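You operate a simulated robot arm through the tools that you are given. There is no shell and no other tool. Be economical: measure what you need, move in short steps, check, and stop when the job is done.

You run a simulated two-armed robot. Do the job below in one go: nothing can be reset, and whatever is moved stays where it is left.

TASK
Hold the blue pot on the worktop by the cooker steady with one hand, lift the sand timer out of it with the other and set it down on the worktop by the cooker. Set down upright: sand timer.
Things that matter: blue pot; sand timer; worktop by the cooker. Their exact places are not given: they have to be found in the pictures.

Only the result counts: the job must be done as asked and must still hold three seconds after the hand-in. Knocking over, shifting, dropping, spilling or breaking anything else fails it.

THE ROBOT
Two 7-joint arms with two-finger parallel grippers on one trunk, on a base that drives. Base frame: it is fixed to the floor where the robot stands at the start and does not move with it; the origin is under the middle of the robot, x ahead of it, y to its left, z up; the surface under the hand at the start is at about z = 910. Lengths are in mm, angles in degrees, forces in N, time in s.
The left shoulder is at the start at [50, 161, 1123], the right one opposite. With the tool pointing down near the work surface each hand reaches from about 240 to 680 mm from the robot's upright axis, wherever it stands, measured 20 degrees to its own side. Places, roughly: sand timer (5x5x10 cm) [500, 100, 1000]; worktop by the cooker [700, 100, 900]. Payload 3.43 kg a hand.
The tool frame of a hand sits at the grasp point between the pads (the TCP): z along the fingers, y along the line on which they close. The tips reach 30 mm beyond it. The gripper opens to 94 mm. The fingers are 28 mm wide and 10 mm thick; the gripper's body (50 by 96 mm) begins 55 mm behind the TCP.
Orientation is that of the tool frame in the base frame, as [roll, pitch, yaw] about the fixed x, y, z axes, in that order (R = Rz(yaw) Ry(pitch) Rx(roll)). With the fingers straight down and closing along the base's y, the tool's x points along the base's -x, its y along +y and its z along -z.

THE INTERFACE
- The arms move only by the tool nudge_tool. It takes "left_steps", "right_steps" or both (then of equal length, played together; a hand with none holds still); each is a list of rows, each a list of 7 numbers: the gripper command, from -1 (shut) to 1 (fully open), values between in proportion, then the shift along the tool's x, y, z in mm, then the turn, a rotation vector about the tool's x, y, z in degrees. In form: [[jaw, tx, ty, tz, ax, ay, az], ...]. A call has 1 to 20 rows; each row shifts and turns the commanded pose from where the row before left it, along the tool's axes as they then stand. A row lasts 0.2 s, in which the tool goes at most 50 mm and 8.6 degrees; a call with a longer step from one row to the next is refused whole, and so is a gripper value outside its range. A pose out of reach is approached as far as the arm can. The call stops where the force on the tool passes 40 N (or 10 N more than at its start, if that is more) or the arm is blocked; 0.2 s more then pass. Each finger travels about 45 mm/s and halts on what it meets, pressing with about 30 N; the grip force reading is that of the motor and also rises with nothing between the fingers. The clock runs only during rows and for 0.2 s after the last one: add rows that do not move to give the fingers time. It gives the time, the measured TCP pose, the force on the tool (base axes), the opening and the grip force at its end, in the units of the frame above (readings bear some noise), with the torque about the TCP (base axes, N m) and any sound that the robot's microphone picked up, and new pictures: "show" is both (left out), scene, wrist or none (wrist: the cameras of the hands that moved).
- Cameras (640 x 400 px; columns grow to the right, rows downward): "scene" is now at [133, 10.6, 1279.6]; the picture's right is [0.12, -0.99, 0.00], its down [-0.26, -0.03, -0.97] and it looks along [0.96, 0.11, -0.26] (base axes); focal length 214 px, centre (320, 200). "left" rides on the left gripper at [76, -14, -102] in its tool frame; the picture's right is [0.18, 0.98, 0.00], its down [-0.75, 0.14, -0.64] and it looks along [-0.63, 0.12, 0.77] (tool axes); focal length 243 px, centre (320, 200). "right" rides on the right gripper at [76, 14, -102] in its tool frame; the picture's right is [-0.18, 0.98, 0.00], its down [-0.75, -0.14, -0.64] and it looks along [-0.63, -0.12, 0.77] (tool axes); focal length 243 px, centre (320, 200).
- slide_trunk(by): slides the trunk up (or, below 0, down) by that many mm; the arms and the scene camera ride with it, the base frame stays. It gives what a move gives, with no picture.
- roll_base(legs): drives the robot by 1 to 6 legs, each [ahead, left, turn to the left] in mm, mm and degrees, along the robot's own axes; the way and the turn of a leg run together, so that a leg with both is an arc; at most 1500 mm and 180 degrees a leg. The arms and the cameras ride along, it lands a little off, and it stops where it bumps. It gives what a move gives, and a new picture of the scene camera.
- head_to(pan, tilt): turns the head with the scene camera to pan (to the left, within 80 degrees either way) and tilt (down, from -29 to 69), counted from straight ahead of the robot. It gives what a move gives, and a new picture of the scene camera.
- locate(camera, pixels): there is no depth. For up to 12 entries [column, row, z] of the newest picture of that camera ("zoom" is the newest enlarged one), the place [x, y] in the base frame at which the ray of that pixel passes the height z, good to about 2 mm. No time passes.
- inspect(camera, box): a new picture of the part [left, top, right, bottom] of that camera's present view, enlarged. No time passes.
- close_job(): hands the job in; it is judged then, once.

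Work in short steps. Measure before you move; look again where a grasp or a placing could have gone wrong, and mend it. You have 80 turns and 260 pictures in all, those below and enlarged ones among them. Open the grippers and draw the arms clear of the work before you hand the job in, unless the task says otherwise; then end with one line.

The tools are called after "Request:" as name(argument=value, ...) on one line, values as JSON. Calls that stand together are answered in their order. nudge_tool: Moves the arms, as the interface text tells. Its arguments: {"type":"object","properties":{"left_steps":{"type":"array","items":{"type":"array","items":{"type":"number"}}},"right_steps":{"type":"array","items":{"type":"array","items":{"type":"number"}}},"show":{"type":"string","enum":["both","scene","wrist","none"]}},"required":[]} The other tools are called the same way: slide_trunk (by) slides the trunk up or down; roll_base (legs) drives the base; head_to (pan, tilt) turns the head that bears the scene camera; locate (camera, pixels) gives the place at which the rays of pixels pass given heights; inspect (camera, box) takes an enlarged picture of a part of a camera's view; close_job () hands the job in.

At the start:

```text
t: 0.0
left_eef_pos: [396.5, 226.4, 1147.6]
left_ee_rot: [179.9, 0.0, -179.9]
left_contact_force: [-1.0, 0.1, 0.5]
left_wrist_torque: [0.01, 0.0, -0.01]
left_grip_width: 94.0
left_finger_force: 0.1
right_eef_pos: [393.0, -116.1, 1206.8]
right_ee_rot: [-180.0, 0.0, 179.9]
right_contact_force: [-0.6, -0.3, -0.3]
right_wrist_torque: [0.02, 0.0, 0.0]
right_grip_width: 93.9
right_finger_force: 0.1
trunk travel left (down, up): [-150.0, 117.0]
robot x, y, heading: [-0.6, 3.9, 0.0]
head pan, tilt: [6.7, 15.0]
```

scene: 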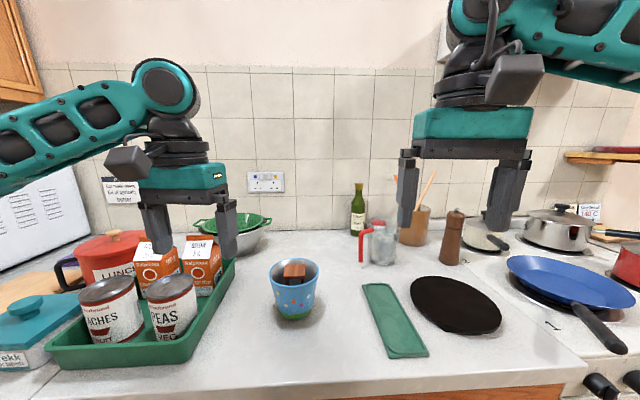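
right: 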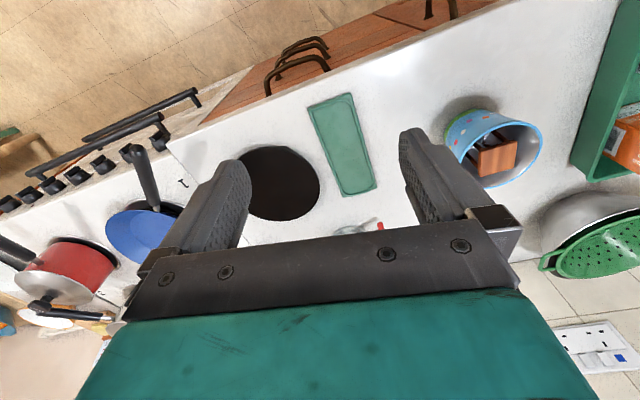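
left: 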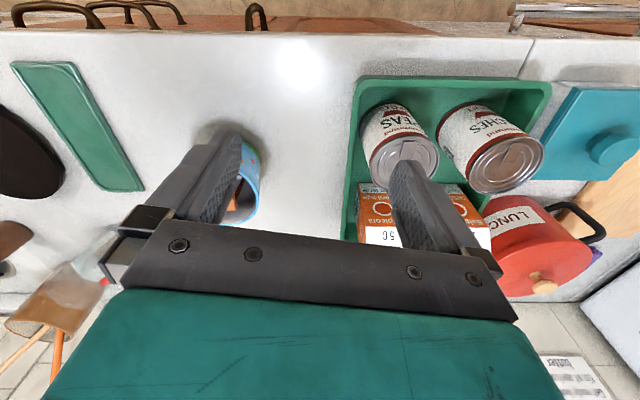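

The blue pot is at about (294,290) in the scene with a wooden-topped timer in it. I enlarge both views to measure it.

Request:
inspect(camera="scene", box=[244, 240, 344, 330])

Request:
inspect(camera="right", box=[420, 80, 580, 210])

Request:
locate(camera="scene", pixels=[[294, 318, 910], [270, 275, 1000], [318, 270, 1000], [294, 290, 1000], [294, 258, 1000], [294, 264, 1010]])

```text
4.44 times, centred on (294, 285) of scene
```

zoom: 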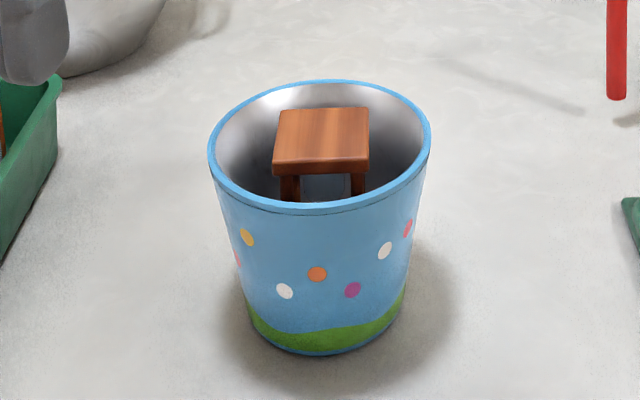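

```text
3.08 times, centred on (500, 145) of right
```

zoom: 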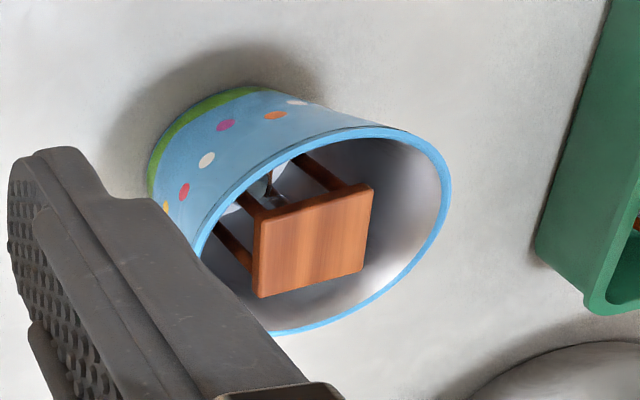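

```text
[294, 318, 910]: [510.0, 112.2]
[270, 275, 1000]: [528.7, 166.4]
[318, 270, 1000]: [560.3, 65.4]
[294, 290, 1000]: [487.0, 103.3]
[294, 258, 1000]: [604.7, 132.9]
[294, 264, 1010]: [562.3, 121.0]
```

I intersect the rim centre and timer top rays from both cameras at several heights.

Request:
locate(camera="scene", pixels=[[294, 272, 990], [294, 272, 1010], [294, 272, 1030], [294.2, 270.4, 980], [294.2, 270.4, 1000], [294.2, 270.4, 1020], [294, 320, 910], [294, 287.2, 1020], [294, 258.4, 1020]])

Request:
locate(camera="right", pixels=[[501.6, 154.7, 990], [501.6, 154.7, 1010], [501.6, 154.7, 1030], [497.5, 158.5, 980], [497.5, 158.5, 1000], [497.5, 158.5, 1020], [479.8, 150.9, 1000], [480.8, 176.3, 1000], [513.7, 168.5, 1000], [517.0, 140.5, 1000]])

```text
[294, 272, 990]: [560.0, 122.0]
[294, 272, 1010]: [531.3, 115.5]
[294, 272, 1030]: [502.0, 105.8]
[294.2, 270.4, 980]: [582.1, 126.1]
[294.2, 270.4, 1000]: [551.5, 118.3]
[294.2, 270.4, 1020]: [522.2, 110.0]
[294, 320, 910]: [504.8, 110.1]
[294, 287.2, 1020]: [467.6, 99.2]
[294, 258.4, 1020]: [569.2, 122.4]
```

```text
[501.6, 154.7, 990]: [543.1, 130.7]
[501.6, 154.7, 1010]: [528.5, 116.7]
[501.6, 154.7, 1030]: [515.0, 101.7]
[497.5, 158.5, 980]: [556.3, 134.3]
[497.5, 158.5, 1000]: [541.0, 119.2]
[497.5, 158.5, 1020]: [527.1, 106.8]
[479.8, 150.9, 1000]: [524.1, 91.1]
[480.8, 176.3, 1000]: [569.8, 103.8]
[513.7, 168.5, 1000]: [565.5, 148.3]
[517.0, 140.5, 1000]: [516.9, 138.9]
```

Both cameras agree: the rim is at z≈1010, centre about (530,116). The timer top is about flush with it and turned about 13°. I check the tray, cans and free spaces next to the pot.

Request:
locate(camera="scene", pixels=[[235, 262, 950], [200, 345, 950], [193, 277, 1030], [150, 285, 1030], [221, 245, 1050], [186, 247, 1050], [361, 285, 912], [384, 357, 912], [363, 230, 990], [300, 385, 910]])

Request:
inspect(camera="left", box=[180, 60, 380, 260])

Request:
locate(camera="left", pixels=[[357, 85, 950], [342, 240, 950], [400, 180, 1030], [438, 160, 1030], [360, 190, 1050], [258, 190, 1010]])

```text
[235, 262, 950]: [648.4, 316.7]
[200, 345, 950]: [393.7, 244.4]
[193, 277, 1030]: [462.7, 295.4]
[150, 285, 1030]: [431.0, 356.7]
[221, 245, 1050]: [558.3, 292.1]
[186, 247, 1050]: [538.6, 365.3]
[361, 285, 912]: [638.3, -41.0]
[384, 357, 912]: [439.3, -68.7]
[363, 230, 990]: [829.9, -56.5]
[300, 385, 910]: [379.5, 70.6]
```

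```text
2.00 times, centred on (280, 160) of left
```

zoom: 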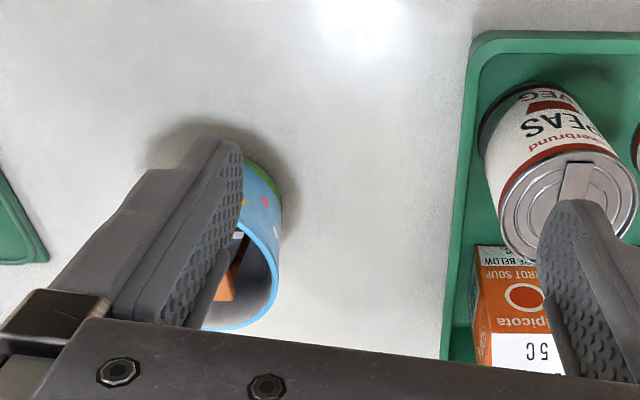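

```text
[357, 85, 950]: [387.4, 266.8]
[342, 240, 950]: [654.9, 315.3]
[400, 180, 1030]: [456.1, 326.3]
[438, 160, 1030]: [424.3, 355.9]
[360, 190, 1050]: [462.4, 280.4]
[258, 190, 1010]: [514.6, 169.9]
```

The space left of the pot is free up to the tray (y≈270). The plan is that the left hand pinches the pot's left rim, leaning left. The right hand grips the timer, closing near/far with its camera to the right. First I place the left hand above the rim and turn the right hand in place.

Request:
nudge_tool(left_steps=[[-0.2, -30.6, -14, 10, 0, 0, 0], [-0.447, -30.6, -14, 10, 0, 0, 0], [-0.447, -30.6, -14, 10, 0, 0, 0], [-0.447, -30.6, -14, 10, 0, 0, 0], [-0.447, 0, 0, 0, 0, 0, -6.5], [-0.447, 0, 0, 0, 0, 0, -6.5], [-0.447, 0, 0, 0, 5, 0, 0], [-0.447, 0, 0, 0, 5, 0, 0], [-0.447, 0, 0, 0, 0, 0, 0], [-0.447, 0, 0, 0, 0, 0, 0], [-0.447, 0, 0, 0, 0, 0, 0], [-0.447, 0, 0, 0, 0, 0, 0], [-0.447, 0, 0, 0, 0, 0, 0]], right_steps=[[1, 0, 0, 0, 0, 0, -7.92], [1, 0, 0, 0, 0, 0, -7.92], [1, 0, 0, 0, 0, 0, -7.92], [1, 0, 0, 0, 0, 0, -7.92], [1, 0, 0, 0, 0, 0, -7.92], [1, 0, 0, 0, 0, 0, -7.92], [1, 0, 0, 0, 0, 0, -7.92], [1, 0, 0, 0, 0, 0, -7.92], [1, 0, 0, 0, 0, 0, -7.92], [1, 0, 0, 0, 0, 0, -7.92], [1, 0, 0, 0, 0, 0, -7.92], [1, 0, 0, 0, 0, 0, -7.92], [1, 0, 0, 0, 0, 0, -7.92]])

```text
t: 2.8
left_eef_pos: [518.9, 170.0, 1108.2]
left_ee_rot: [-170.0, -0.1, -166.8]
left_contact_force: [-0.6, -0.2, -0.5]
left_wrist_torque: [-0.01, 0.05, 0.02]
left_grip_width: 26.0
left_finger_force: 0.0
right_eef_pos: [255.6, -56.0, 1152.5]
right_ee_rot: [-179.9, 0.1, -77.0]
right_contact_force: [-1.2, -0.5, 0.2]
right_wrist_torque: [0.01, -0.04, 0.01]
right_grip_width: 93.8
right_finger_force: 0.1
right hand out of reach, approached as far as the arm can: row 9, 10, 11, 12, 13
trunk travel left (down, up): [-150.0, 117.0]
robot x, y, heading: [-0.2, 2.6, 0.1]
head pan, tilt: [6.7, 15.0]
```

scene: 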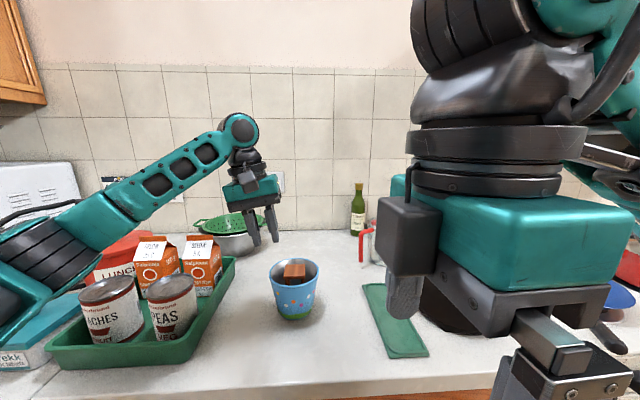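
right: 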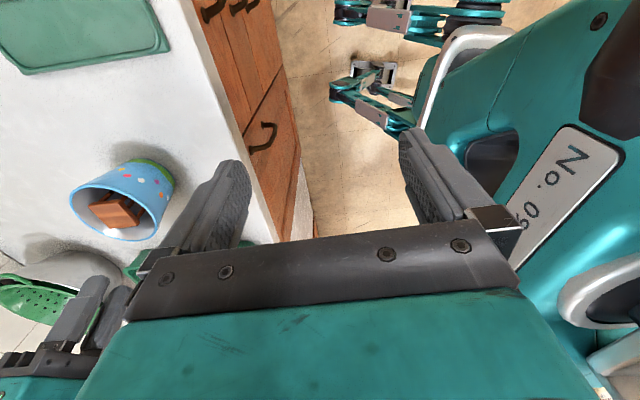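
left: 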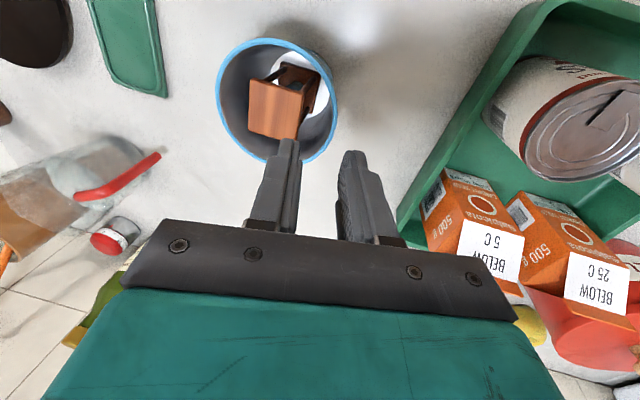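

The right hand reached the yaw but drifted out of position (255,-56,1152), so the starting spot may be near a limit. I drive it toward the work area with a rightward lean and see whether it gets there.

Request:
nudge_tool(right_steps=[[0.5, -20.3, -32.8, 5.4, 0, 0, 0], [0.5, -20.3, -32.8, 5.4, 0, 0, 0], [0.5, -20.3, -32.8, 5.4, 0, 0, 0], [0.5, -20.3, -32.8, 5.4, 0, 0, 0], [0.5, -20.3, -32.8, 5.4, 0, 0, 0], [0.5, 0, 0, 0, 0, -5, 0], [0.5, 0, 0, 0, 0, -5, 0], [0.5, 0, 0, 0, 0, -5, 0], [0.5, 0, 0, 0, 0, -5, 0], [0.5, 0, 0, 0, 0, 0, 0]])

```text
t: 5.0
left_eef_pos: [519.0, 170.4, 1108.1]
left_ee_rot: [-170.1, 0.0, -166.7]
left_contact_force: [-0.3, -0.1, 0.4]
left_wrist_torque: [0.03, 0.01, 0.0]
left_grip_width: 25.9
left_finger_force: 0.1
right_eef_pos: [275.3, 73.3, 1104.4]
right_ee_rot: [-180.0, 17.6, -77.2]
right_contact_force: [-0.9, -0.4, -0.6]
right_wrist_torque: [0.01, 0.01, 0.0]
right_grip_width: 70.5
right_finger_force: 0.0
right hand out of reach, approached as far as the arm can: row 1, 2, 3, 4, 5
trunk travel left (down, up): [-150.0, 117.0]
robot x, y, heading: [-3.7, -0.3, -0.2]
head pan, tilt: [6.7, 15.0]
```

scene: 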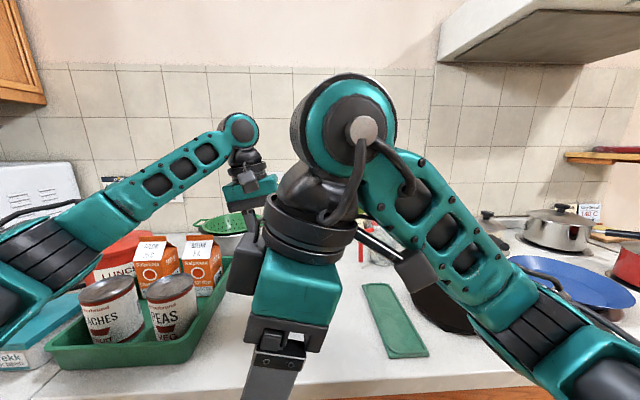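
right: 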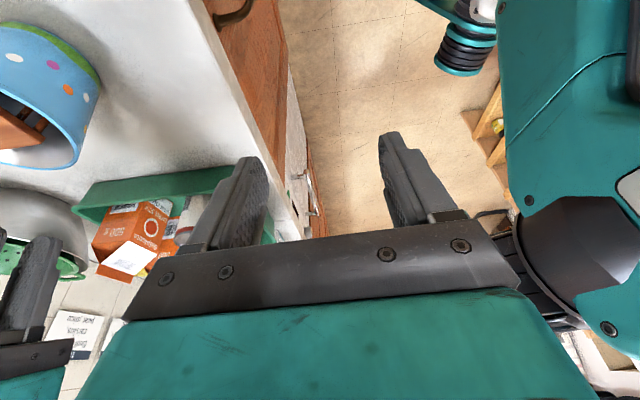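

The hand holds orientation but is short, at (275,73). I probe in smaller steps forward and right to see whether the reach problem clears.

Request:
nudge_tool(right_steps=[[0.5, 22, -26, -17.5, 0, 0, 0], [0.5, 22, -26, -17.5, 0, 0, 0], [0.5, 22, -26, -17.5, 0, 0, 0], [0.5, 22, -26, -17.5, 0, 0, 0], [0.5, 0, 0, 0, 0, 0, 0], [0.5, 0, 0, 0, 0, 0, 0]], show="scene")

```text
t: 6.4
left_eef_pos: [519.3, 170.4, 1108.3]
left_ee_rot: [-170.1, 0.0, -166.9]
left_contact_force: [-0.3, 1.1, 0.8]
left_wrist_torque: [0.01, 0.02, 0.02]
left_grip_width: 26.0
left_finger_force: 0.1
right_eef_pos: [280.4, 26.2, 1167.5]
right_ee_rot: [-180.0, 20.0, -77.3]
right_contact_force: [0.1, -0.3, 0.1]
right_wrist_torque: [-0.02, 0.01, -0.02]
right_grip_width: 70.5
right_finger_force: 0.0
right hand out of reach, approached as far as the arm can: row 1, 2, 3, 4
trunk travel left (down, up): [-150.0, 117.0]
robot x, y, heading: [0.1, -3.4, -0.0]
head pan, tilt: [6.7, 15.0]
```

scene: 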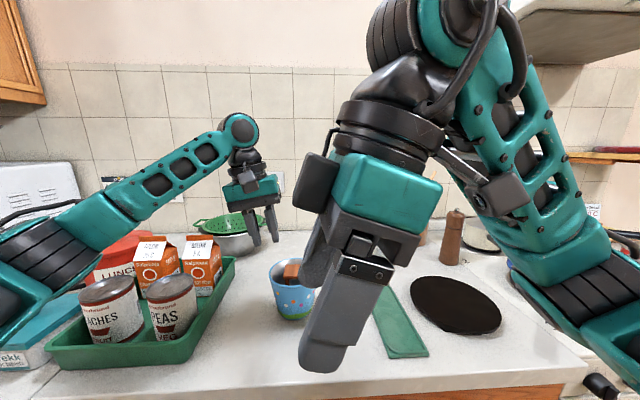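

Yaw 103° cannot be reached this far out with the robot facing forward. If I turn the base about 30° left, that becomes 73° relative to the robot and the pot lies on the right hand's side. First I draw both hands back and up.

Request:
nudge_tool(left_steps=[[-0.447, 27, 13.7, -17.6, 0, 0, 0], [-0.447, 27, 13.7, -17.6, 0, 0, 0], [-0.447, 27, 13.7, -17.6, 0, 0, 0], [-0.447, 27, 13.7, -17.6, 0, 0, 0], [-0.447, 0, 0, 0, 0, 0, 0], [-0.447, 0, 0, 0, 0, 0, 0], [-0.447, 0, 0, 0, 0, 0, 0], [-0.447, 0, 0, 0, 0, 0, 0], [-0.447, 0, 0, 0, 0, 0, 0], [-0.447, 0, 0, 0, 0, 0, 0]], right_steps=[[0.5, 20, 0, -10, 0, 5, 0], [0.5, 20, 0, -10, 0, 5, 0], [0.5, 20, 0, -10, 0, 5, 0], [0.5, 0, 0, 0, 0, 5, 0], [0.5, 0, 0, 0, 0, 0, 7.5], [0.5, 0, 0, 0, 0, 0, 7.5], [0.5, 0, 0, 0, 0, 0, 7.5], [0.5, 0, 0, 0, 0, 0, 7.5], [0.5, 0, 0, 0, 0, 0, 0], [0.5, 0, 0, 0, 0, 0, 0]], show="scene")

```text
t: 8.6
left_eef_pos: [399.7, 209.2, 1168.3]
left_ee_rot: [-170.0, 0.0, -166.9]
left_contact_force: [1.1, 0.1, -0.3]
left_wrist_torque: [0.01, 0.03, 0.0]
left_grip_width: 25.8
left_finger_force: 0.0
right_eef_pos: [255.7, -31.7, 1171.8]
right_ee_rot: [180.0, 0.0, -107.2]
right_contact_force: [-0.3, 0.4, 0.3]
right_wrist_torque: [0.03, 0.0, 0.0]
right_grip_width: 70.5
right_finger_force: 0.0
right hand out of reach, approached as far as the arm can: row 1, 2, 3, 4
trunk travel left (down, up): [-150.0, 117.0]
robot x, y, heading: [-1.6, 1.4, 0.1]
head pan, tilt: [6.7, 15.0]
```

scene: 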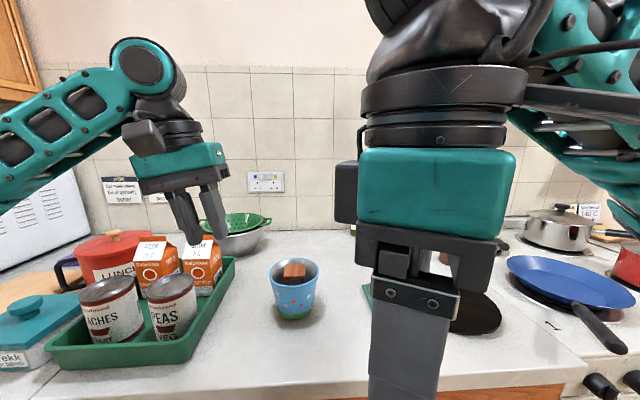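

Both hands are back and high. Now I turn the base 30° left in place.

Request:
roll_base(legs=[[0, 0, 30]])

```text
t: 10.5
left_eef_pos: [241.2, 383.1, 1168.7]
left_ee_rot: [-170.0, 0.0, -136.8]
left_contact_force: [-0.9, 0.6, -0.4]
left_wrist_torque: [0.01, -0.02, 0.02]
left_grip_width: 26.1
left_finger_force: 0.0
right_eef_pos: [236.8, 102.3, 1172.4]
right_ee_rot: [-179.9, 0.0, -76.8]
right_contact_force: [1.0, -0.2, -0.3]
right_wrist_torque: [0.01, -0.02, -0.01]
right_grip_width: 70.3
right_finger_force: 0.1
trunk travel left (down, up): [-150.0, 117.0]
robot x, y, heading: [-1.2, 1.0, 30.2]
head pan, tilt: [6.7, 15.0]
```

scene: 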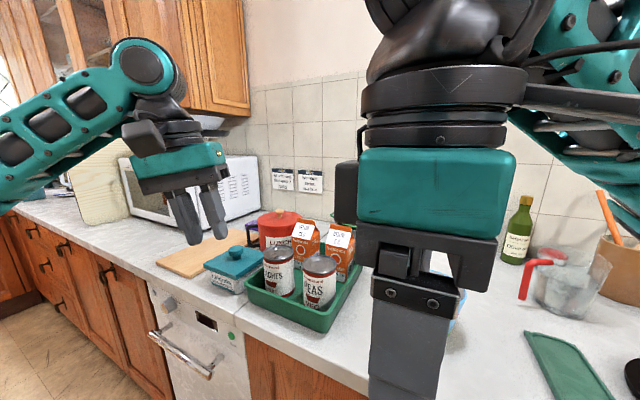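

Heading is now 30°. I drive the right hand out to above and right of the pot at yaw 103°, then lean it.

Request:
nudge_tool(right_steps=[[0.5, 13.5, -34.5, 0, 0, 0, 0], [0.5, 13.5, -34.5, 0, 0, 0, 0], [0.5, 13.5, -34.5, 0, 0, 0, 0], [0.5, 13.5, -34.5, 0, 0, 0, 0], [0.5, 13.5, -34.5, 0, 0, 0, 0], [0.5, 13.5, -34.5, 0, 0, 0, 0], [0.5, 13.5, -34.5, 0, 0, 0, 0], [0.5, 13.5, -34.5, 0, 0, 0, 0], [0.5, 0, 0, 0, 0, -5, 0], [0.5, 0, 0, 0, 0, -5, 0], [0.5, 0, 0, 0, 0, -5, 0], [0.5, 0, 0, 0, 0, -5, 0], [0.5, 0, 0, 0, 0, 0, 0]])

```text
t: 13.3
left_eef_pos: [239.7, 381.7, 1168.6]
left_ee_rot: [-170.0, 0.1, -136.9]
left_contact_force: [0.0, -0.2, 0.3]
left_wrist_torque: [-0.01, 0.04, -0.01]
left_grip_width: 25.9
left_finger_force: 0.1
right_eef_pos: [378.4, 67.4, 1133.3]
right_ee_rot: [-180.0, 20.1, -76.9]
right_contact_force: [-0.1, 0.1, -0.6]
right_wrist_torque: [0.0, 0.01, -0.02]
right_grip_width: 70.6
right_finger_force: 0.0
right hand out of reach, approached as far as the arm can: row 4, 5, 6, 7, 8
trunk travel left (down, up): [-150.0, 117.0]
robot x, y, heading: [-2.3, 1.4, 30.4]
head pan, tilt: [6.7, 15.0]
```

scene: 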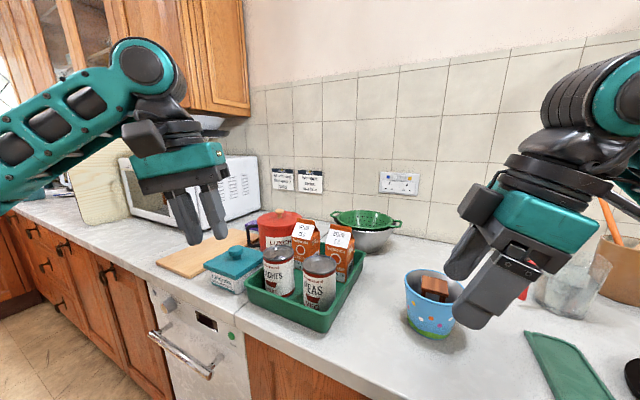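
right: 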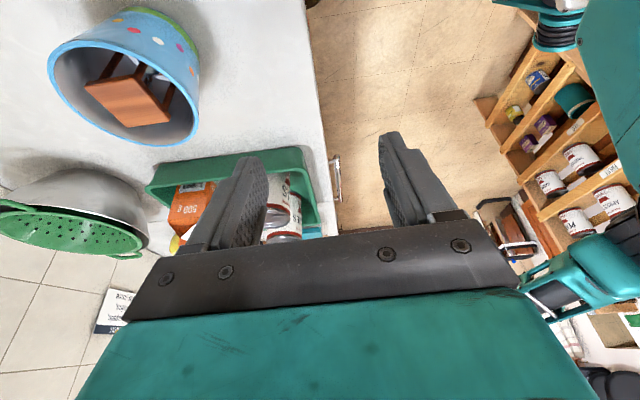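

Outboard yaw costs reach (73° only at about 385 mm), so I drop it. I'll use the opposite turn (yaw −77°) with a strong rightward lean so the right camera clears the left hand. First I turn the base back.

Request:
roll_base(legs=[[0, 0, -32]])

Request:
nudge_tool(right_steps=[[0.5, 0, 0, -5, 0, 6.7, 0], [0.5, 0, 0, -5, 0, 6.7, 0], [0.5, 0, 0, -5, 0, 6.7, 0], [0.5, 0, 0, -5, 0, 0, 8], [0.5, 0, 0, -5, 0, 0, 8], [0.5, 0, 0, -5, 0, 0, 8], [0.5, 0, 0, 0, 0, 0, 8], [0.5, 0, 0, 0, 0, 0, 8], [0.5, 0, 0, 0, 0, 0, 8], [0.5, 0, 0, 0, 0, 0, 8], [0.5, 0, 0, 0, 0, 0, 8], [0.5, 0, 0, 0, 0, 0, 8], [0.5, 0, 0, 0, 0, 0, 8], [0.5, 0, 0, 0, 0, 0, 8], [0.5, 0, 0, 0, 0, 0, 8], [0.5, 0, 0, 0, 0, 0, 0]], show="scene")

```text
t: 15.2
left_eef_pos: [406.1, 197.3, 1168.3]
left_ee_rot: [-170.0, 0.1, -168.6]
left_contact_force: [-0.1, -0.2, 0.3]
left_wrist_torque: [-0.05, -0.02, -0.01]
left_grip_width: 26.0
left_finger_force: 0.1
right_eef_pos: [356.9, -143.0, 1131.6]
right_ee_rot: [-180.0, 20.0, -108.9]
right_contact_force: [-0.4, -0.9, 0.3]
right_wrist_torque: [-0.01, -0.04, -0.01]
right_grip_width: 70.6
right_finger_force: 0.0
trunk travel left (down, up): [-150.0, 117.0]
robot x, y, heading: [1.0, 3.5, -1.8]
head pan, tilt: [6.7, 15.0]
```

scene: 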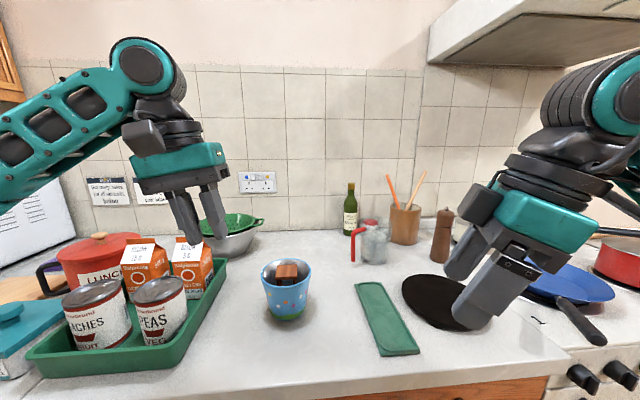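

```text
t: 18.6
left_eef_pos: [406.1, 196.7, 1168.0]
left_ee_rot: [-170.0, 0.0, -168.7]
left_contact_force: [0.8, -0.4, -0.3]
left_wrist_torque: [0.02, 0.03, 0.01]
left_grip_width: 25.9
left_finger_force: 0.1
right_eef_pos: [352.4, -144.2, 1160.8]
right_ee_rot: [-179.9, 0.1, 155.0]
right_contact_force: [0.3, -0.1, 0.5]
right_wrist_torque: [-0.04, -0.02, 0.04]
right_grip_width: 70.3
right_finger_force: 0.0
right hand out of reach, approached as far as the arm can: row 3
trunk travel left (down, up): [-150.0, 117.0]
robot x, y, heading: [-1.6, 2.2, -1.8]
head pan, tilt: [6.7, 15.0]
```

scene: 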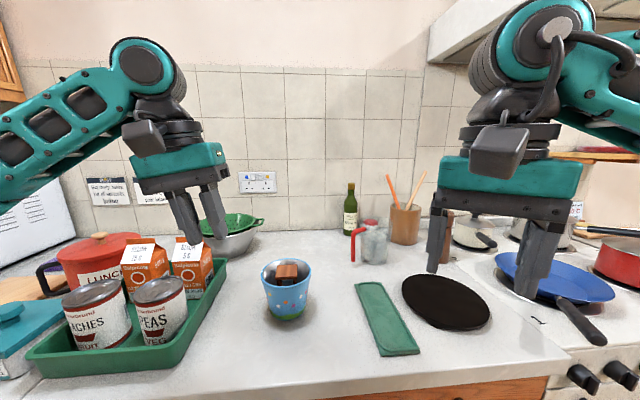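

The inboard turn works (yaw now 155). I continue to 103, move out toward the pot, and lean 40° to the right.

Request:
nudge_tool(right_steps=[[0.5, 0, 0, 0, 0, 0, 7.43], [0.5, 0, 0, 0, 0, 0, 7.43], [0.5, 0, 0, 0, 0, 0, 7.43], [0.5, 0, 0, 0, 0, 0, 7.43], [0.5, 0, 0, 0, 0, 0, 7.43], [0.5, 0, 0, 0, 0, 0, 7.43], [0.5, 0, 0, 0, 0, 0, 7.43], [0.5, 20, 35, 0, 0, 0, 0], [0.5, 20, 35, 0, 0, 0, 0], [0.5, 20, 35, 0, 0, 0, 0], [0.5, 20, 35, 0, 0, 0, 0], [0.5, 20, 35, 0, 0, 0, 0], [0.5, 20, 35, 0, 0, 0, 0], [0.5, 0, 0, 0, 0, 8, 0], [0.5, 0, 0, 0, 0, 8, 0], [0.5, 0, 0, 0, 0, 8, 0], [0.5, 0, 0, 0, 0, 8, 0], [0.5, 0, 0, 0, 0, 8, 0], [0.5, 0, 0, 0, 0, 0, 0]])

```text
t: 22.6
left_eef_pos: [406.9, 197.4, 1168.1]
left_ee_rot: [-170.1, 0.0, -168.7]
left_contact_force: [0.3, 0.7, 0.2]
left_wrist_torque: [0.01, 0.02, -0.03]
left_grip_width: 26.1
left_finger_force: 0.1
right_eef_pos: [530.7, 21.1, 1159.9]
right_ee_rot: [180.0, -40.2, 103.1]
right_contact_force: [0.2, 0.0, 0.3]
right_wrist_torque: [-0.03, 0.03, -0.01]
right_grip_width: 70.4
right_finger_force: 0.1
trunk travel left (down, up): [-150.0, 117.0]
robot x, y, heading: [-0.9, 0.9, -1.6]
head pan, tilt: [6.7, 15.0]
```

scene: 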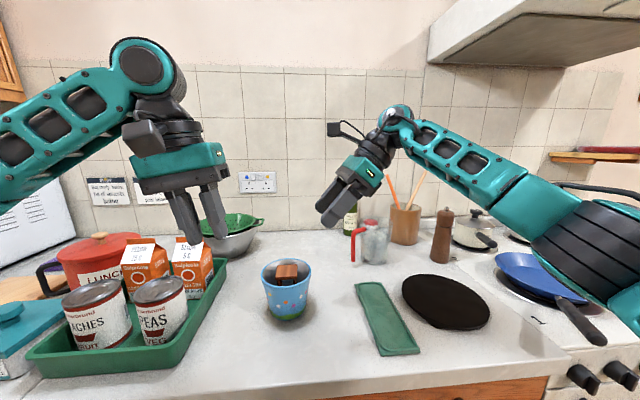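
right: 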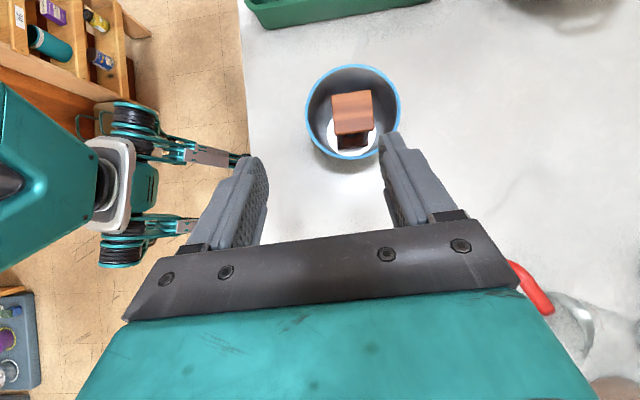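

It reached the pose fully, and the right camera now looks almost straight down into the pot. I measure the rim and timer from there.

Request:
inspect(camera="right", box=[300, 55, 410, 165])

Request:
inspect(camera="scene", box=[240, 240, 330, 330])

```text
3.64 times, centred on (355, 110) of right
```

zoom: 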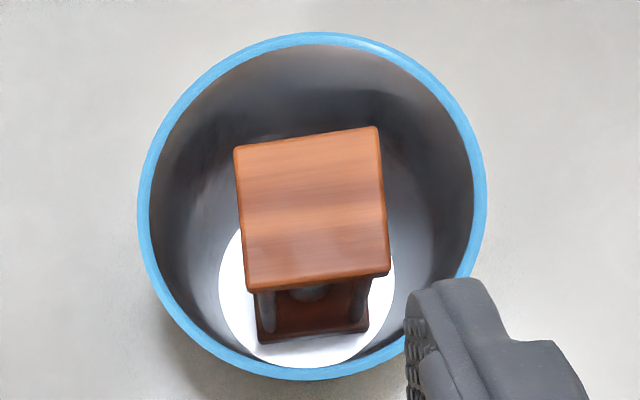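

```text
4.44 times, centred on (285, 285) of scene
```

zoom: 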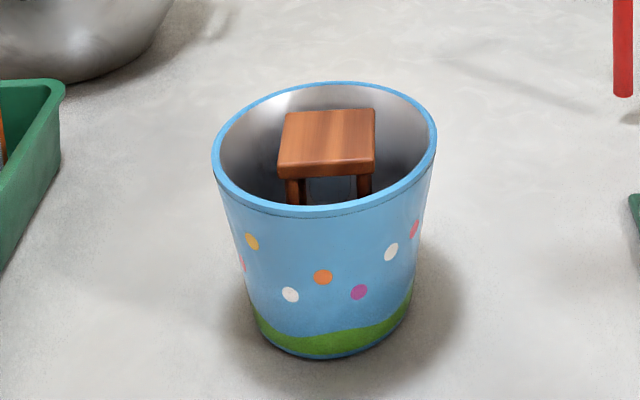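

Request:
locate(camera="right", pixels=[[304.7, 112.7, 1010], [401.2, 110, 1010], [352.8, 63.8, 1010], [353.6, 159.5, 1010], [331.6, 95.4, 1010], [370.9, 89.9, 1010], [374.2, 130.1, 1010], [334.7, 134.7, 1010], [331.6, 95.4, 1000], [370.9, 89.9, 1000], [374.2, 130.1, 1000], [334.7, 134.7, 1000]])

Request:
locate(camera="scene", pixels=[[277.9, 271, 1010], [308, 271, 1010], [286, 270.8, 1000], [286, 270.8, 1010], [286, 270.8, 990], [286, 272.4, 1000], [286, 272.4, 1010], [286, 272.4, 1020]])

```text
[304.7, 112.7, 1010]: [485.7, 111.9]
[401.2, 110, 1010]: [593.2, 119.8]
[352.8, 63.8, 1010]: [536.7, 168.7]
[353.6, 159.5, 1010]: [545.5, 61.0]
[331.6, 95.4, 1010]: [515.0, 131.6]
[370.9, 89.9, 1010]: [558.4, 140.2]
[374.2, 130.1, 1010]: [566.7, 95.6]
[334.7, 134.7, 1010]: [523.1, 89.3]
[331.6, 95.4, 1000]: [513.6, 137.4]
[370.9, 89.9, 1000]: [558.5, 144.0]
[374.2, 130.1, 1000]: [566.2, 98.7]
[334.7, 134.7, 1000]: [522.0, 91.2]
```

```text
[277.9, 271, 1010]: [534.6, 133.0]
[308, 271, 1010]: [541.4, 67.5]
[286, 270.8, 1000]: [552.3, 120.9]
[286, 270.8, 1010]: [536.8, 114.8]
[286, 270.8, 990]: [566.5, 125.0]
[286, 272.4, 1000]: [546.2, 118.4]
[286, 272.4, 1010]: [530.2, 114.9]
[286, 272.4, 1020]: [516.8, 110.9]
```

Rim centre comes out at about (538.5,116), z≈1007, R≈53. The timer is centred at (541,115) with yaw ≈11°, which the left hand already has. I bring the left hand to just above the left rim at about (528,170,1065).

Request:
nudge_tool(left_steps=[[-0.447, -22.7, -6.4, 22.1, 0, 0, 0], [-0.447, -22.7, -6.4, 22.1, 0, 0, 0], [-0.447, -22.7, -6.4, 22.1, 0, 0, 0], [-0.447, -22.7, -6.4, 22.1, 0, 0, 0], [-0.447, -22.7, -6.4, 22.1, 0, 0, 0], [-0.447, 0, 0, 0, 0, 0, 0]])

Request:
inspect(camera="left", box=[200, 20, 400, 220])

Request:
inspect(camera="right", box=[280, 0, 440, 160])

```text
t: 24.0
left_eef_pos: [528.2, 170.1, 1063.7]
left_ee_rot: [-170.0, 0.0, -168.7]
left_contact_force: [-0.4, -0.1, -0.2]
left_wrist_torque: [-0.03, -0.01, 0.0]
left_grip_width: 26.0
left_finger_force: 0.0
right_eef_pos: [529.1, 20.8, 1160.2]
right_ee_rot: [180.0, -39.9, 103.1]
right_contact_force: [-1.0, -0.3, 0.4]
right_wrist_torque: [-0.02, 0.01, 0.02]
right_grip_width: 70.6
right_finger_force: 0.1
trunk travel left (down, up): [-150.0, 117.0]
robot x, y, heading: [-2.4, 2.0, -1.8]
head pan, tilt: [6.7, 15.0]
```

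scene: 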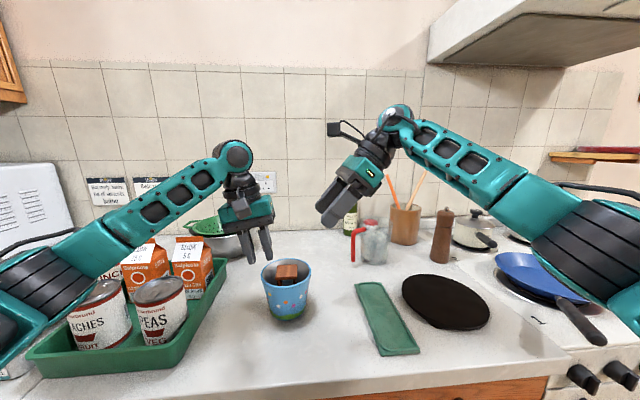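
left: 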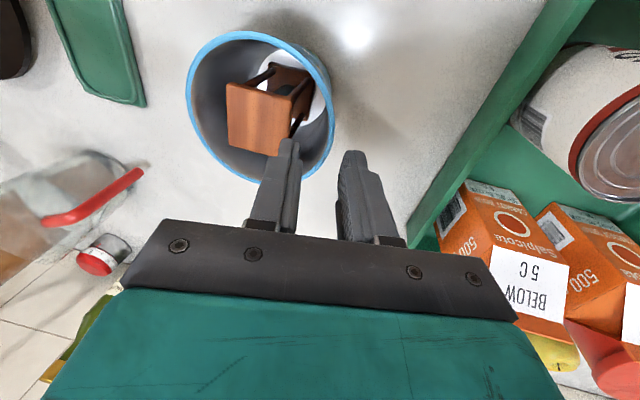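

```text
2.00 times, centred on (300, 120) of left
```

zoom: 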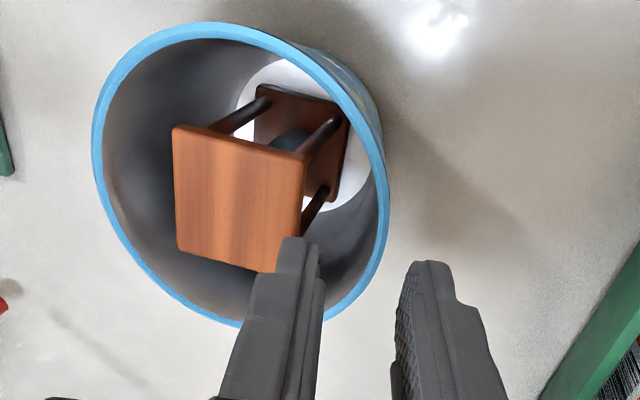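

```text
2.50 times, centred on (360, 80) of right
```

zoom: 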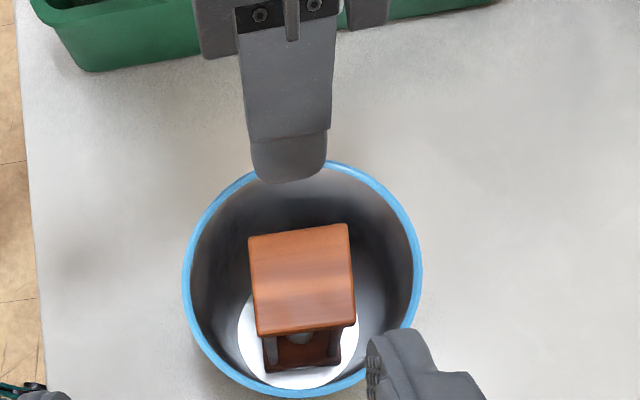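

The left inner finger hangs between the rim and the timer, at about radius 27–37 from the pot axis. I narrow the opening to 20 mm and lower it straight down 44 mm.

Request:
nudge_tool(left_steps=[[-0.574, 0, 0, 0, 0, 0, 0], [-0.574, 0, 2.55, 14.4, 0, 0, 0], [-0.574, 0, 2.55, 14.4, 0, 0, 0], [-0.574, 0, 2.55, 14.4, 0, 0, 0], [-0.574, 0, 0, 0, 0, 0, 0]], show="none")

Request:
inspect(camera="left", box=[200, 20, 400, 220])

Request:
inspect(camera="right", box=[280, 0, 440, 160])

```text
t: 25.2
left_eef_pos: [528.5, 170.6, 1020.0]
left_ee_rot: [-169.9, 0.0, -168.6]
left_contact_force: [0.6, -0.6, 0.0]
left_wrist_torque: [-0.02, 0.02, -0.03]
left_grip_width: 20.2
left_finger_force: 0.1
right_eef_pos: [529.5, 21.5, 1159.7]
right_ee_rot: [-180.0, -39.9, 103.1]
right_contact_force: [0.1, 0.2, -0.3]
right_wrist_torque: [0.02, -0.02, 0.02]
right_grip_width: 70.5
right_finger_force: 0.1
trunk travel left (down, up): [-150.0, 117.0]
robot x, y, heading: [1.3, 0.2, -1.8]
head pan, tilt: [6.7, 15.0]
```

```text
2.00 times, centred on (300, 120) of left
```

zoom: 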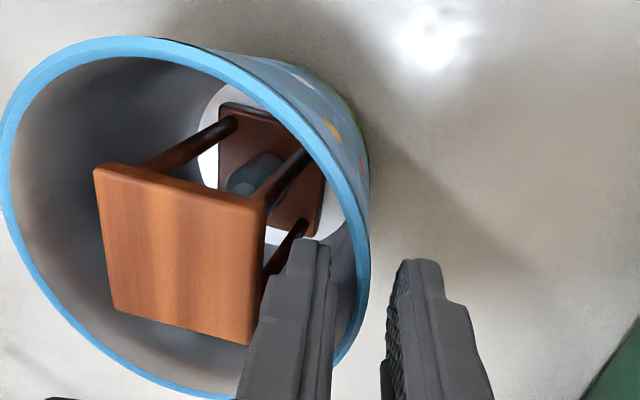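

```text
2.50 times, centred on (360, 80) of right
```

zoom: 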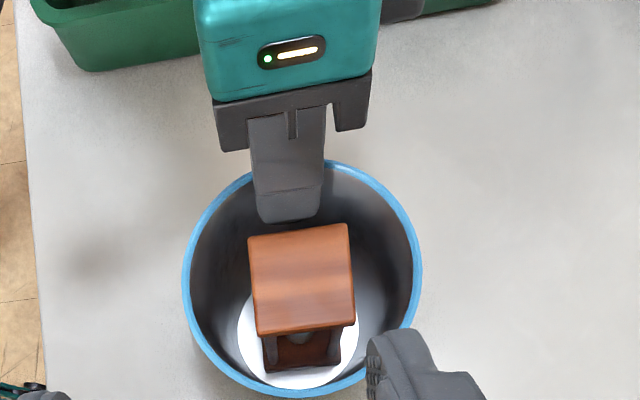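

The fingers straddle the rim, clear of the timer. I close the left gripper on the wall.

Request:
nudge_tool(left_steps=[[-0.8, 0, 0, 0, 0, 0, 0], [-0.9, 0, 0, 0, 0, 0, 0], [-1, 0, 0, 0, 0, 0, 0], [-1, 0, 0, 0, 0, 0, 0]], show="scene")

Request:
inspect(camera="right", box=[280, 0, 440, 160])

Request:
inspect(camera="left", box=[200, 20, 400, 220])

```text
t: 26.2
left_eef_pos: [528.9, 170.9, 1021.2]
left_ee_rot: [-170.0, -0.1, -168.7]
left_contact_force: [0.0, 1.2, 0.0]
left_wrist_torque: [0.15, 0.05, 0.04]
left_grip_width: 3.0
left_finger_force: 29.9
right_eef_pos: [528.7, 21.1, 1159.6]
right_ee_rot: [-180.0, -39.9, 103.1]
right_contact_force: [-0.2, 0.3, -0.2]
right_wrist_torque: [-0.01, -0.01, 0.02]
right_grip_width: 70.5
right_finger_force: 0.1
trunk travel left (down, up): [-150.0, 117.0]
robot x, y, heading: [-3.9, 0.7, -1.8]
head pan, tilt: [6.7, 15.0]
```

scene: 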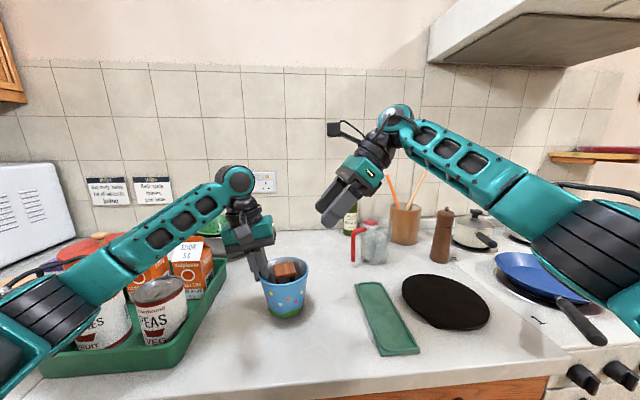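

```text
2.50 times, centred on (360, 80) of right
```

zoom: 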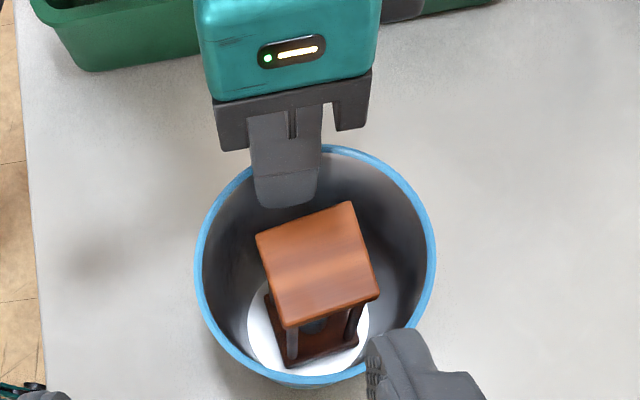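

```text
2.00 times, centred on (300, 120) of left
```

zoom: 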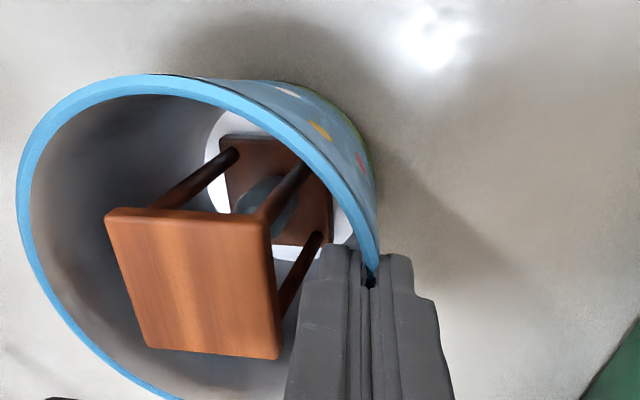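

The pot is gripped (3 mm wall, 30 N). It shifted a few mm and turned about 12° in the process. I re-measure the rim and the timer.

Request:
locate(camera="right", pixels=[[334.4, 94.8, 1006], [372, 80.8, 1006], [383.2, 118.8, 1006], [345.2, 131.2, 1006], [309.6, 102, 1008], [406.4, 102, 1008], [362, 58.5, 1008], [362, 155, 1008]])

Request:
inspect(camera="scene", box=[240, 240, 330, 330])

```text
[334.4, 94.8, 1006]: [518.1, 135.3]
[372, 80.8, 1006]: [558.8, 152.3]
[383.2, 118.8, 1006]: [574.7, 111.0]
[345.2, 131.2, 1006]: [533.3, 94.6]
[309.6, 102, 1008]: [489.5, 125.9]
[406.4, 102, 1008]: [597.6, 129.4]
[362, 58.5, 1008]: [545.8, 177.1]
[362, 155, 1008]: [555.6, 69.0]
```

```text
4.44 times, centred on (285, 285) of scene
```

zoom: 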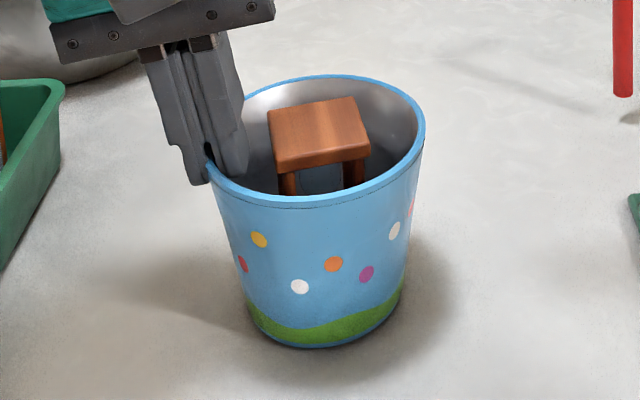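

Now the pot centre is about (543.5,124). The timer is centred at (546,123) with yaw ≈21.5°. I turn the right hand to match, lean it to 45°, narrow it to 58 mm and hover 70 mm above the grasp.

Request:
nudge_tool(right_steps=[[0.234, 0, 0, 0, 2.73, 0, -3.25], [0.234, 0, 0, 0, 2.73, 0, -3.25], [0.234, 0, 0, 0, 0, 5, 0], [0.234, 0, 13.4, 28.5, 0, 0, 0], [0.234, 0, 13.4, 28.5, 0, 0, 0], [0.234, 0, 13.4, 28.5, 0, 0, 0], [0.234, 0, 13.4, 28.5, 0, 0, 0], [0.234, 0, 0, 0, 0, 0, 0]])

Request:
inspect(camera="right", box=[200, 40, 440, 240])

Request:
inspect(camera="scene", box=[210, 180, 370, 330])

```text
t: 28.0
left_eef_pos: [528.1, 170.5, 1020.5]
left_ee_rot: [-169.8, 0.0, -168.7]
left_contact_force: [0.7, -0.4, 0.7]
left_wrist_torque: [0.0, -0.03, -0.01]
left_grip_width: 3.0
left_finger_force: 29.8
right_eef_pos: [545.8, 112.7, 1076.9]
right_ee_rot: [179.9, -44.9, 111.6]
right_contact_force: [-0.3, 0.3, -0.6]
right_wrist_torque: [-0.01, 0.02, -0.03]
right_grip_width: 57.9
right_finger_force: 0.1
right hand out of reach, approached as far as the arm can: row 7
trunk travel left (down, up): [-150.0, 117.0]
robot x, y, heading: [0.9, -0.3, -1.8]
head pan, tilt: [6.7, 15.0]
```

scene: 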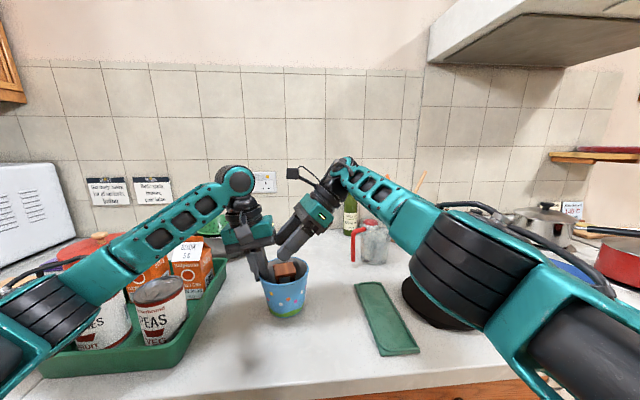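
right: 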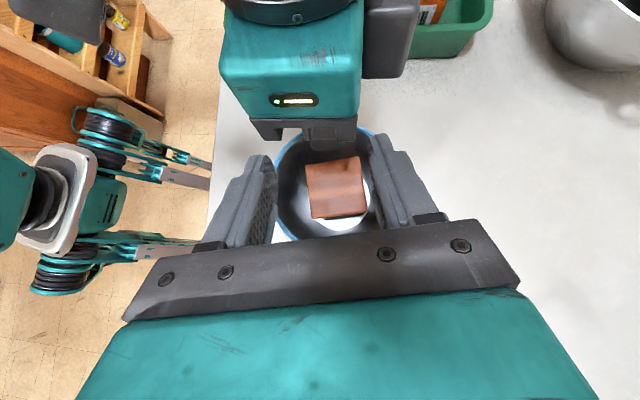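

```text
2.00 times, centred on (320, 140) of right
```

zoom: 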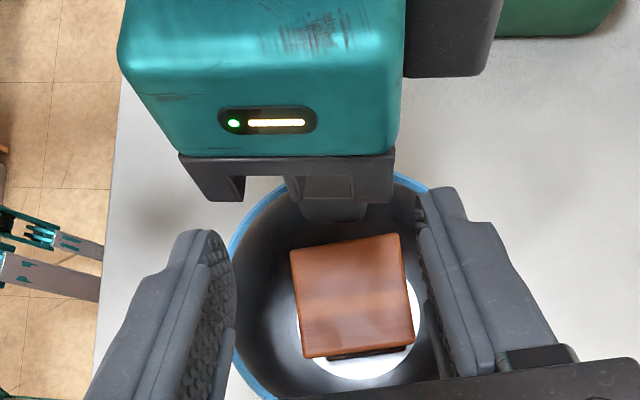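

```text
2.67 times, centred on (290, 255) of scene
```

zoom: 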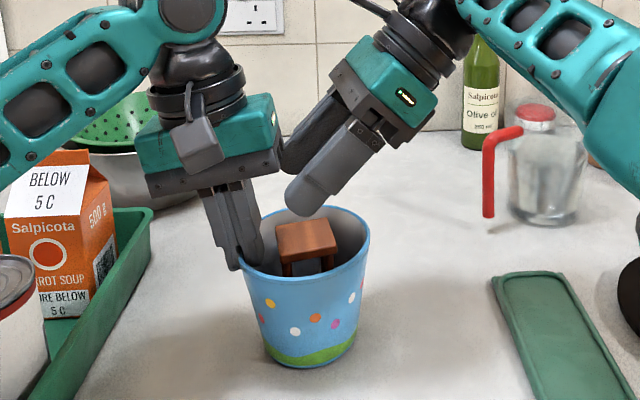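

The hover came within 4 mm (one row clipped), and finger alignment with the timer looks good. I locate the timer again from this nearer view before going down.

Request:
locate(camera="right", pixels=[[305, 165, 1006], [361, 156.5, 1006], [367.5, 210, 1006], [312.5, 219, 1006]])

```text
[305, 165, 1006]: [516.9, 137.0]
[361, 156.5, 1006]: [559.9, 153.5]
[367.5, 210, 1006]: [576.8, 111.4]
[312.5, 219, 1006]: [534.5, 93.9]
```

Timer centre is (547,123.5). I lower halfway and check both sides of the timer.

Request:
nudge_tool(right_steps=[[0.234, -11.75, 2.35, 12, 0, 0, 0], [0.234, -11.75, 2.35, 12, 0, 0, 0], [0.234, 0, 0, 0, 0, 0, 0]], show="none")

Request:
inspect(camera="right", box=[200, 60, 440, 260])

```text
t: 28.8
left_eef_pos: [526.7, 170.8, 1021.3]
left_ee_rot: [-169.9, -0.1, -168.7]
left_contact_force: [-0.5, 0.1, -0.2]
left_wrist_torque: [0.12, 0.02, 0.0]
left_grip_width: 3.0
left_finger_force: 29.6
right_eef_pos: [549.0, 115.8, 1043.6]
right_ee_rot: [179.9, -44.9, 111.4]
right_contact_force: [-0.4, 0.3, 0.3]
right_wrist_torque: [0.02, 0.04, -0.01]
right_grip_width: 58.0
right_finger_force: 0.0
trunk travel left (down, up): [-150.0, 117.0]
robot x, y, heading: [-0.7, -0.1, -1.9]
head pan, tilt: [6.7, 15.0]
```

```text
2.00 times, centred on (320, 160) of right
```

zoom: 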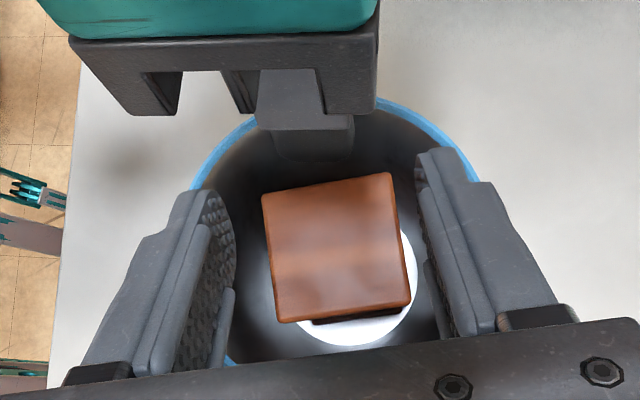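

The timer sits between the pads, about 2 mm toward the far finger. I correct that and lower the last 33 mm.

Request:
nudge_tool(right_steps=[[0.234, -11.75, 1, 11.9, 0, 0, 0], [0.234, -11.75, 1, 11.9, 0, 0, 0], [0.234, 0, 0, 0, 0, 0, 0]], show="none")

Request:
inspect(camera="right", box=[200, 60, 440, 260])

Request:
inspect(camera="scene", box=[210, 180, 370, 330])

```text
t: 29.6
left_eef_pos: [526.9, 169.9, 1019.9]
left_ee_rot: [-170.1, -0.1, -168.5]
left_contact_force: [11.7, 1.1, -9.4]
left_wrist_torque: [0.47, 0.48, 0.31]
left_grip_width: 3.1
left_finger_force: 30.4
right_eef_pos: [550.2, 115.9, 1016.7]
right_ee_rot: [179.3, -45.2, 112.2]
right_contact_force: [-5.0, -6.8, 33.7]
right_wrist_torque: [0.53, -1.12, 0.07]
right_grip_width: 54.2
right_finger_force: 0.1
trunk travel left (down, up): [-150.0, 117.0]
robot x, y, heading: [5.9, -2.0, -1.6]
head pan, tilt: [6.7, 15.0]
```

```text
2.00 times, centred on (320, 160) of right
```

zoom: 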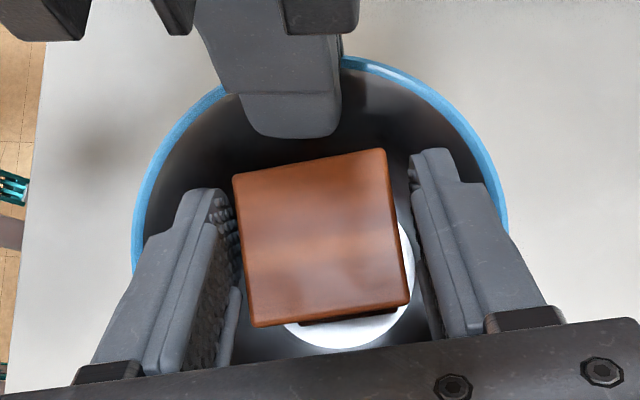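

```text
2.67 times, centred on (290, 255) of scene
```

zoom: 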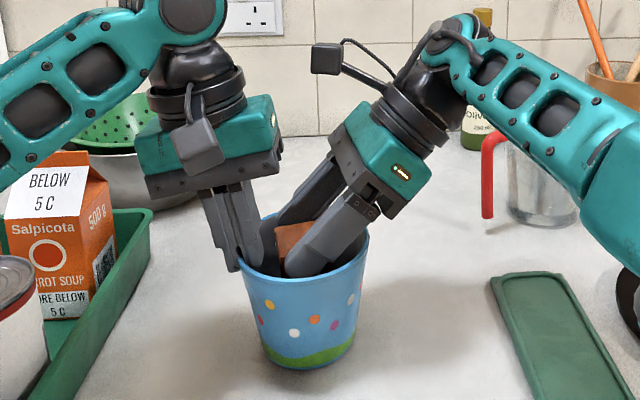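

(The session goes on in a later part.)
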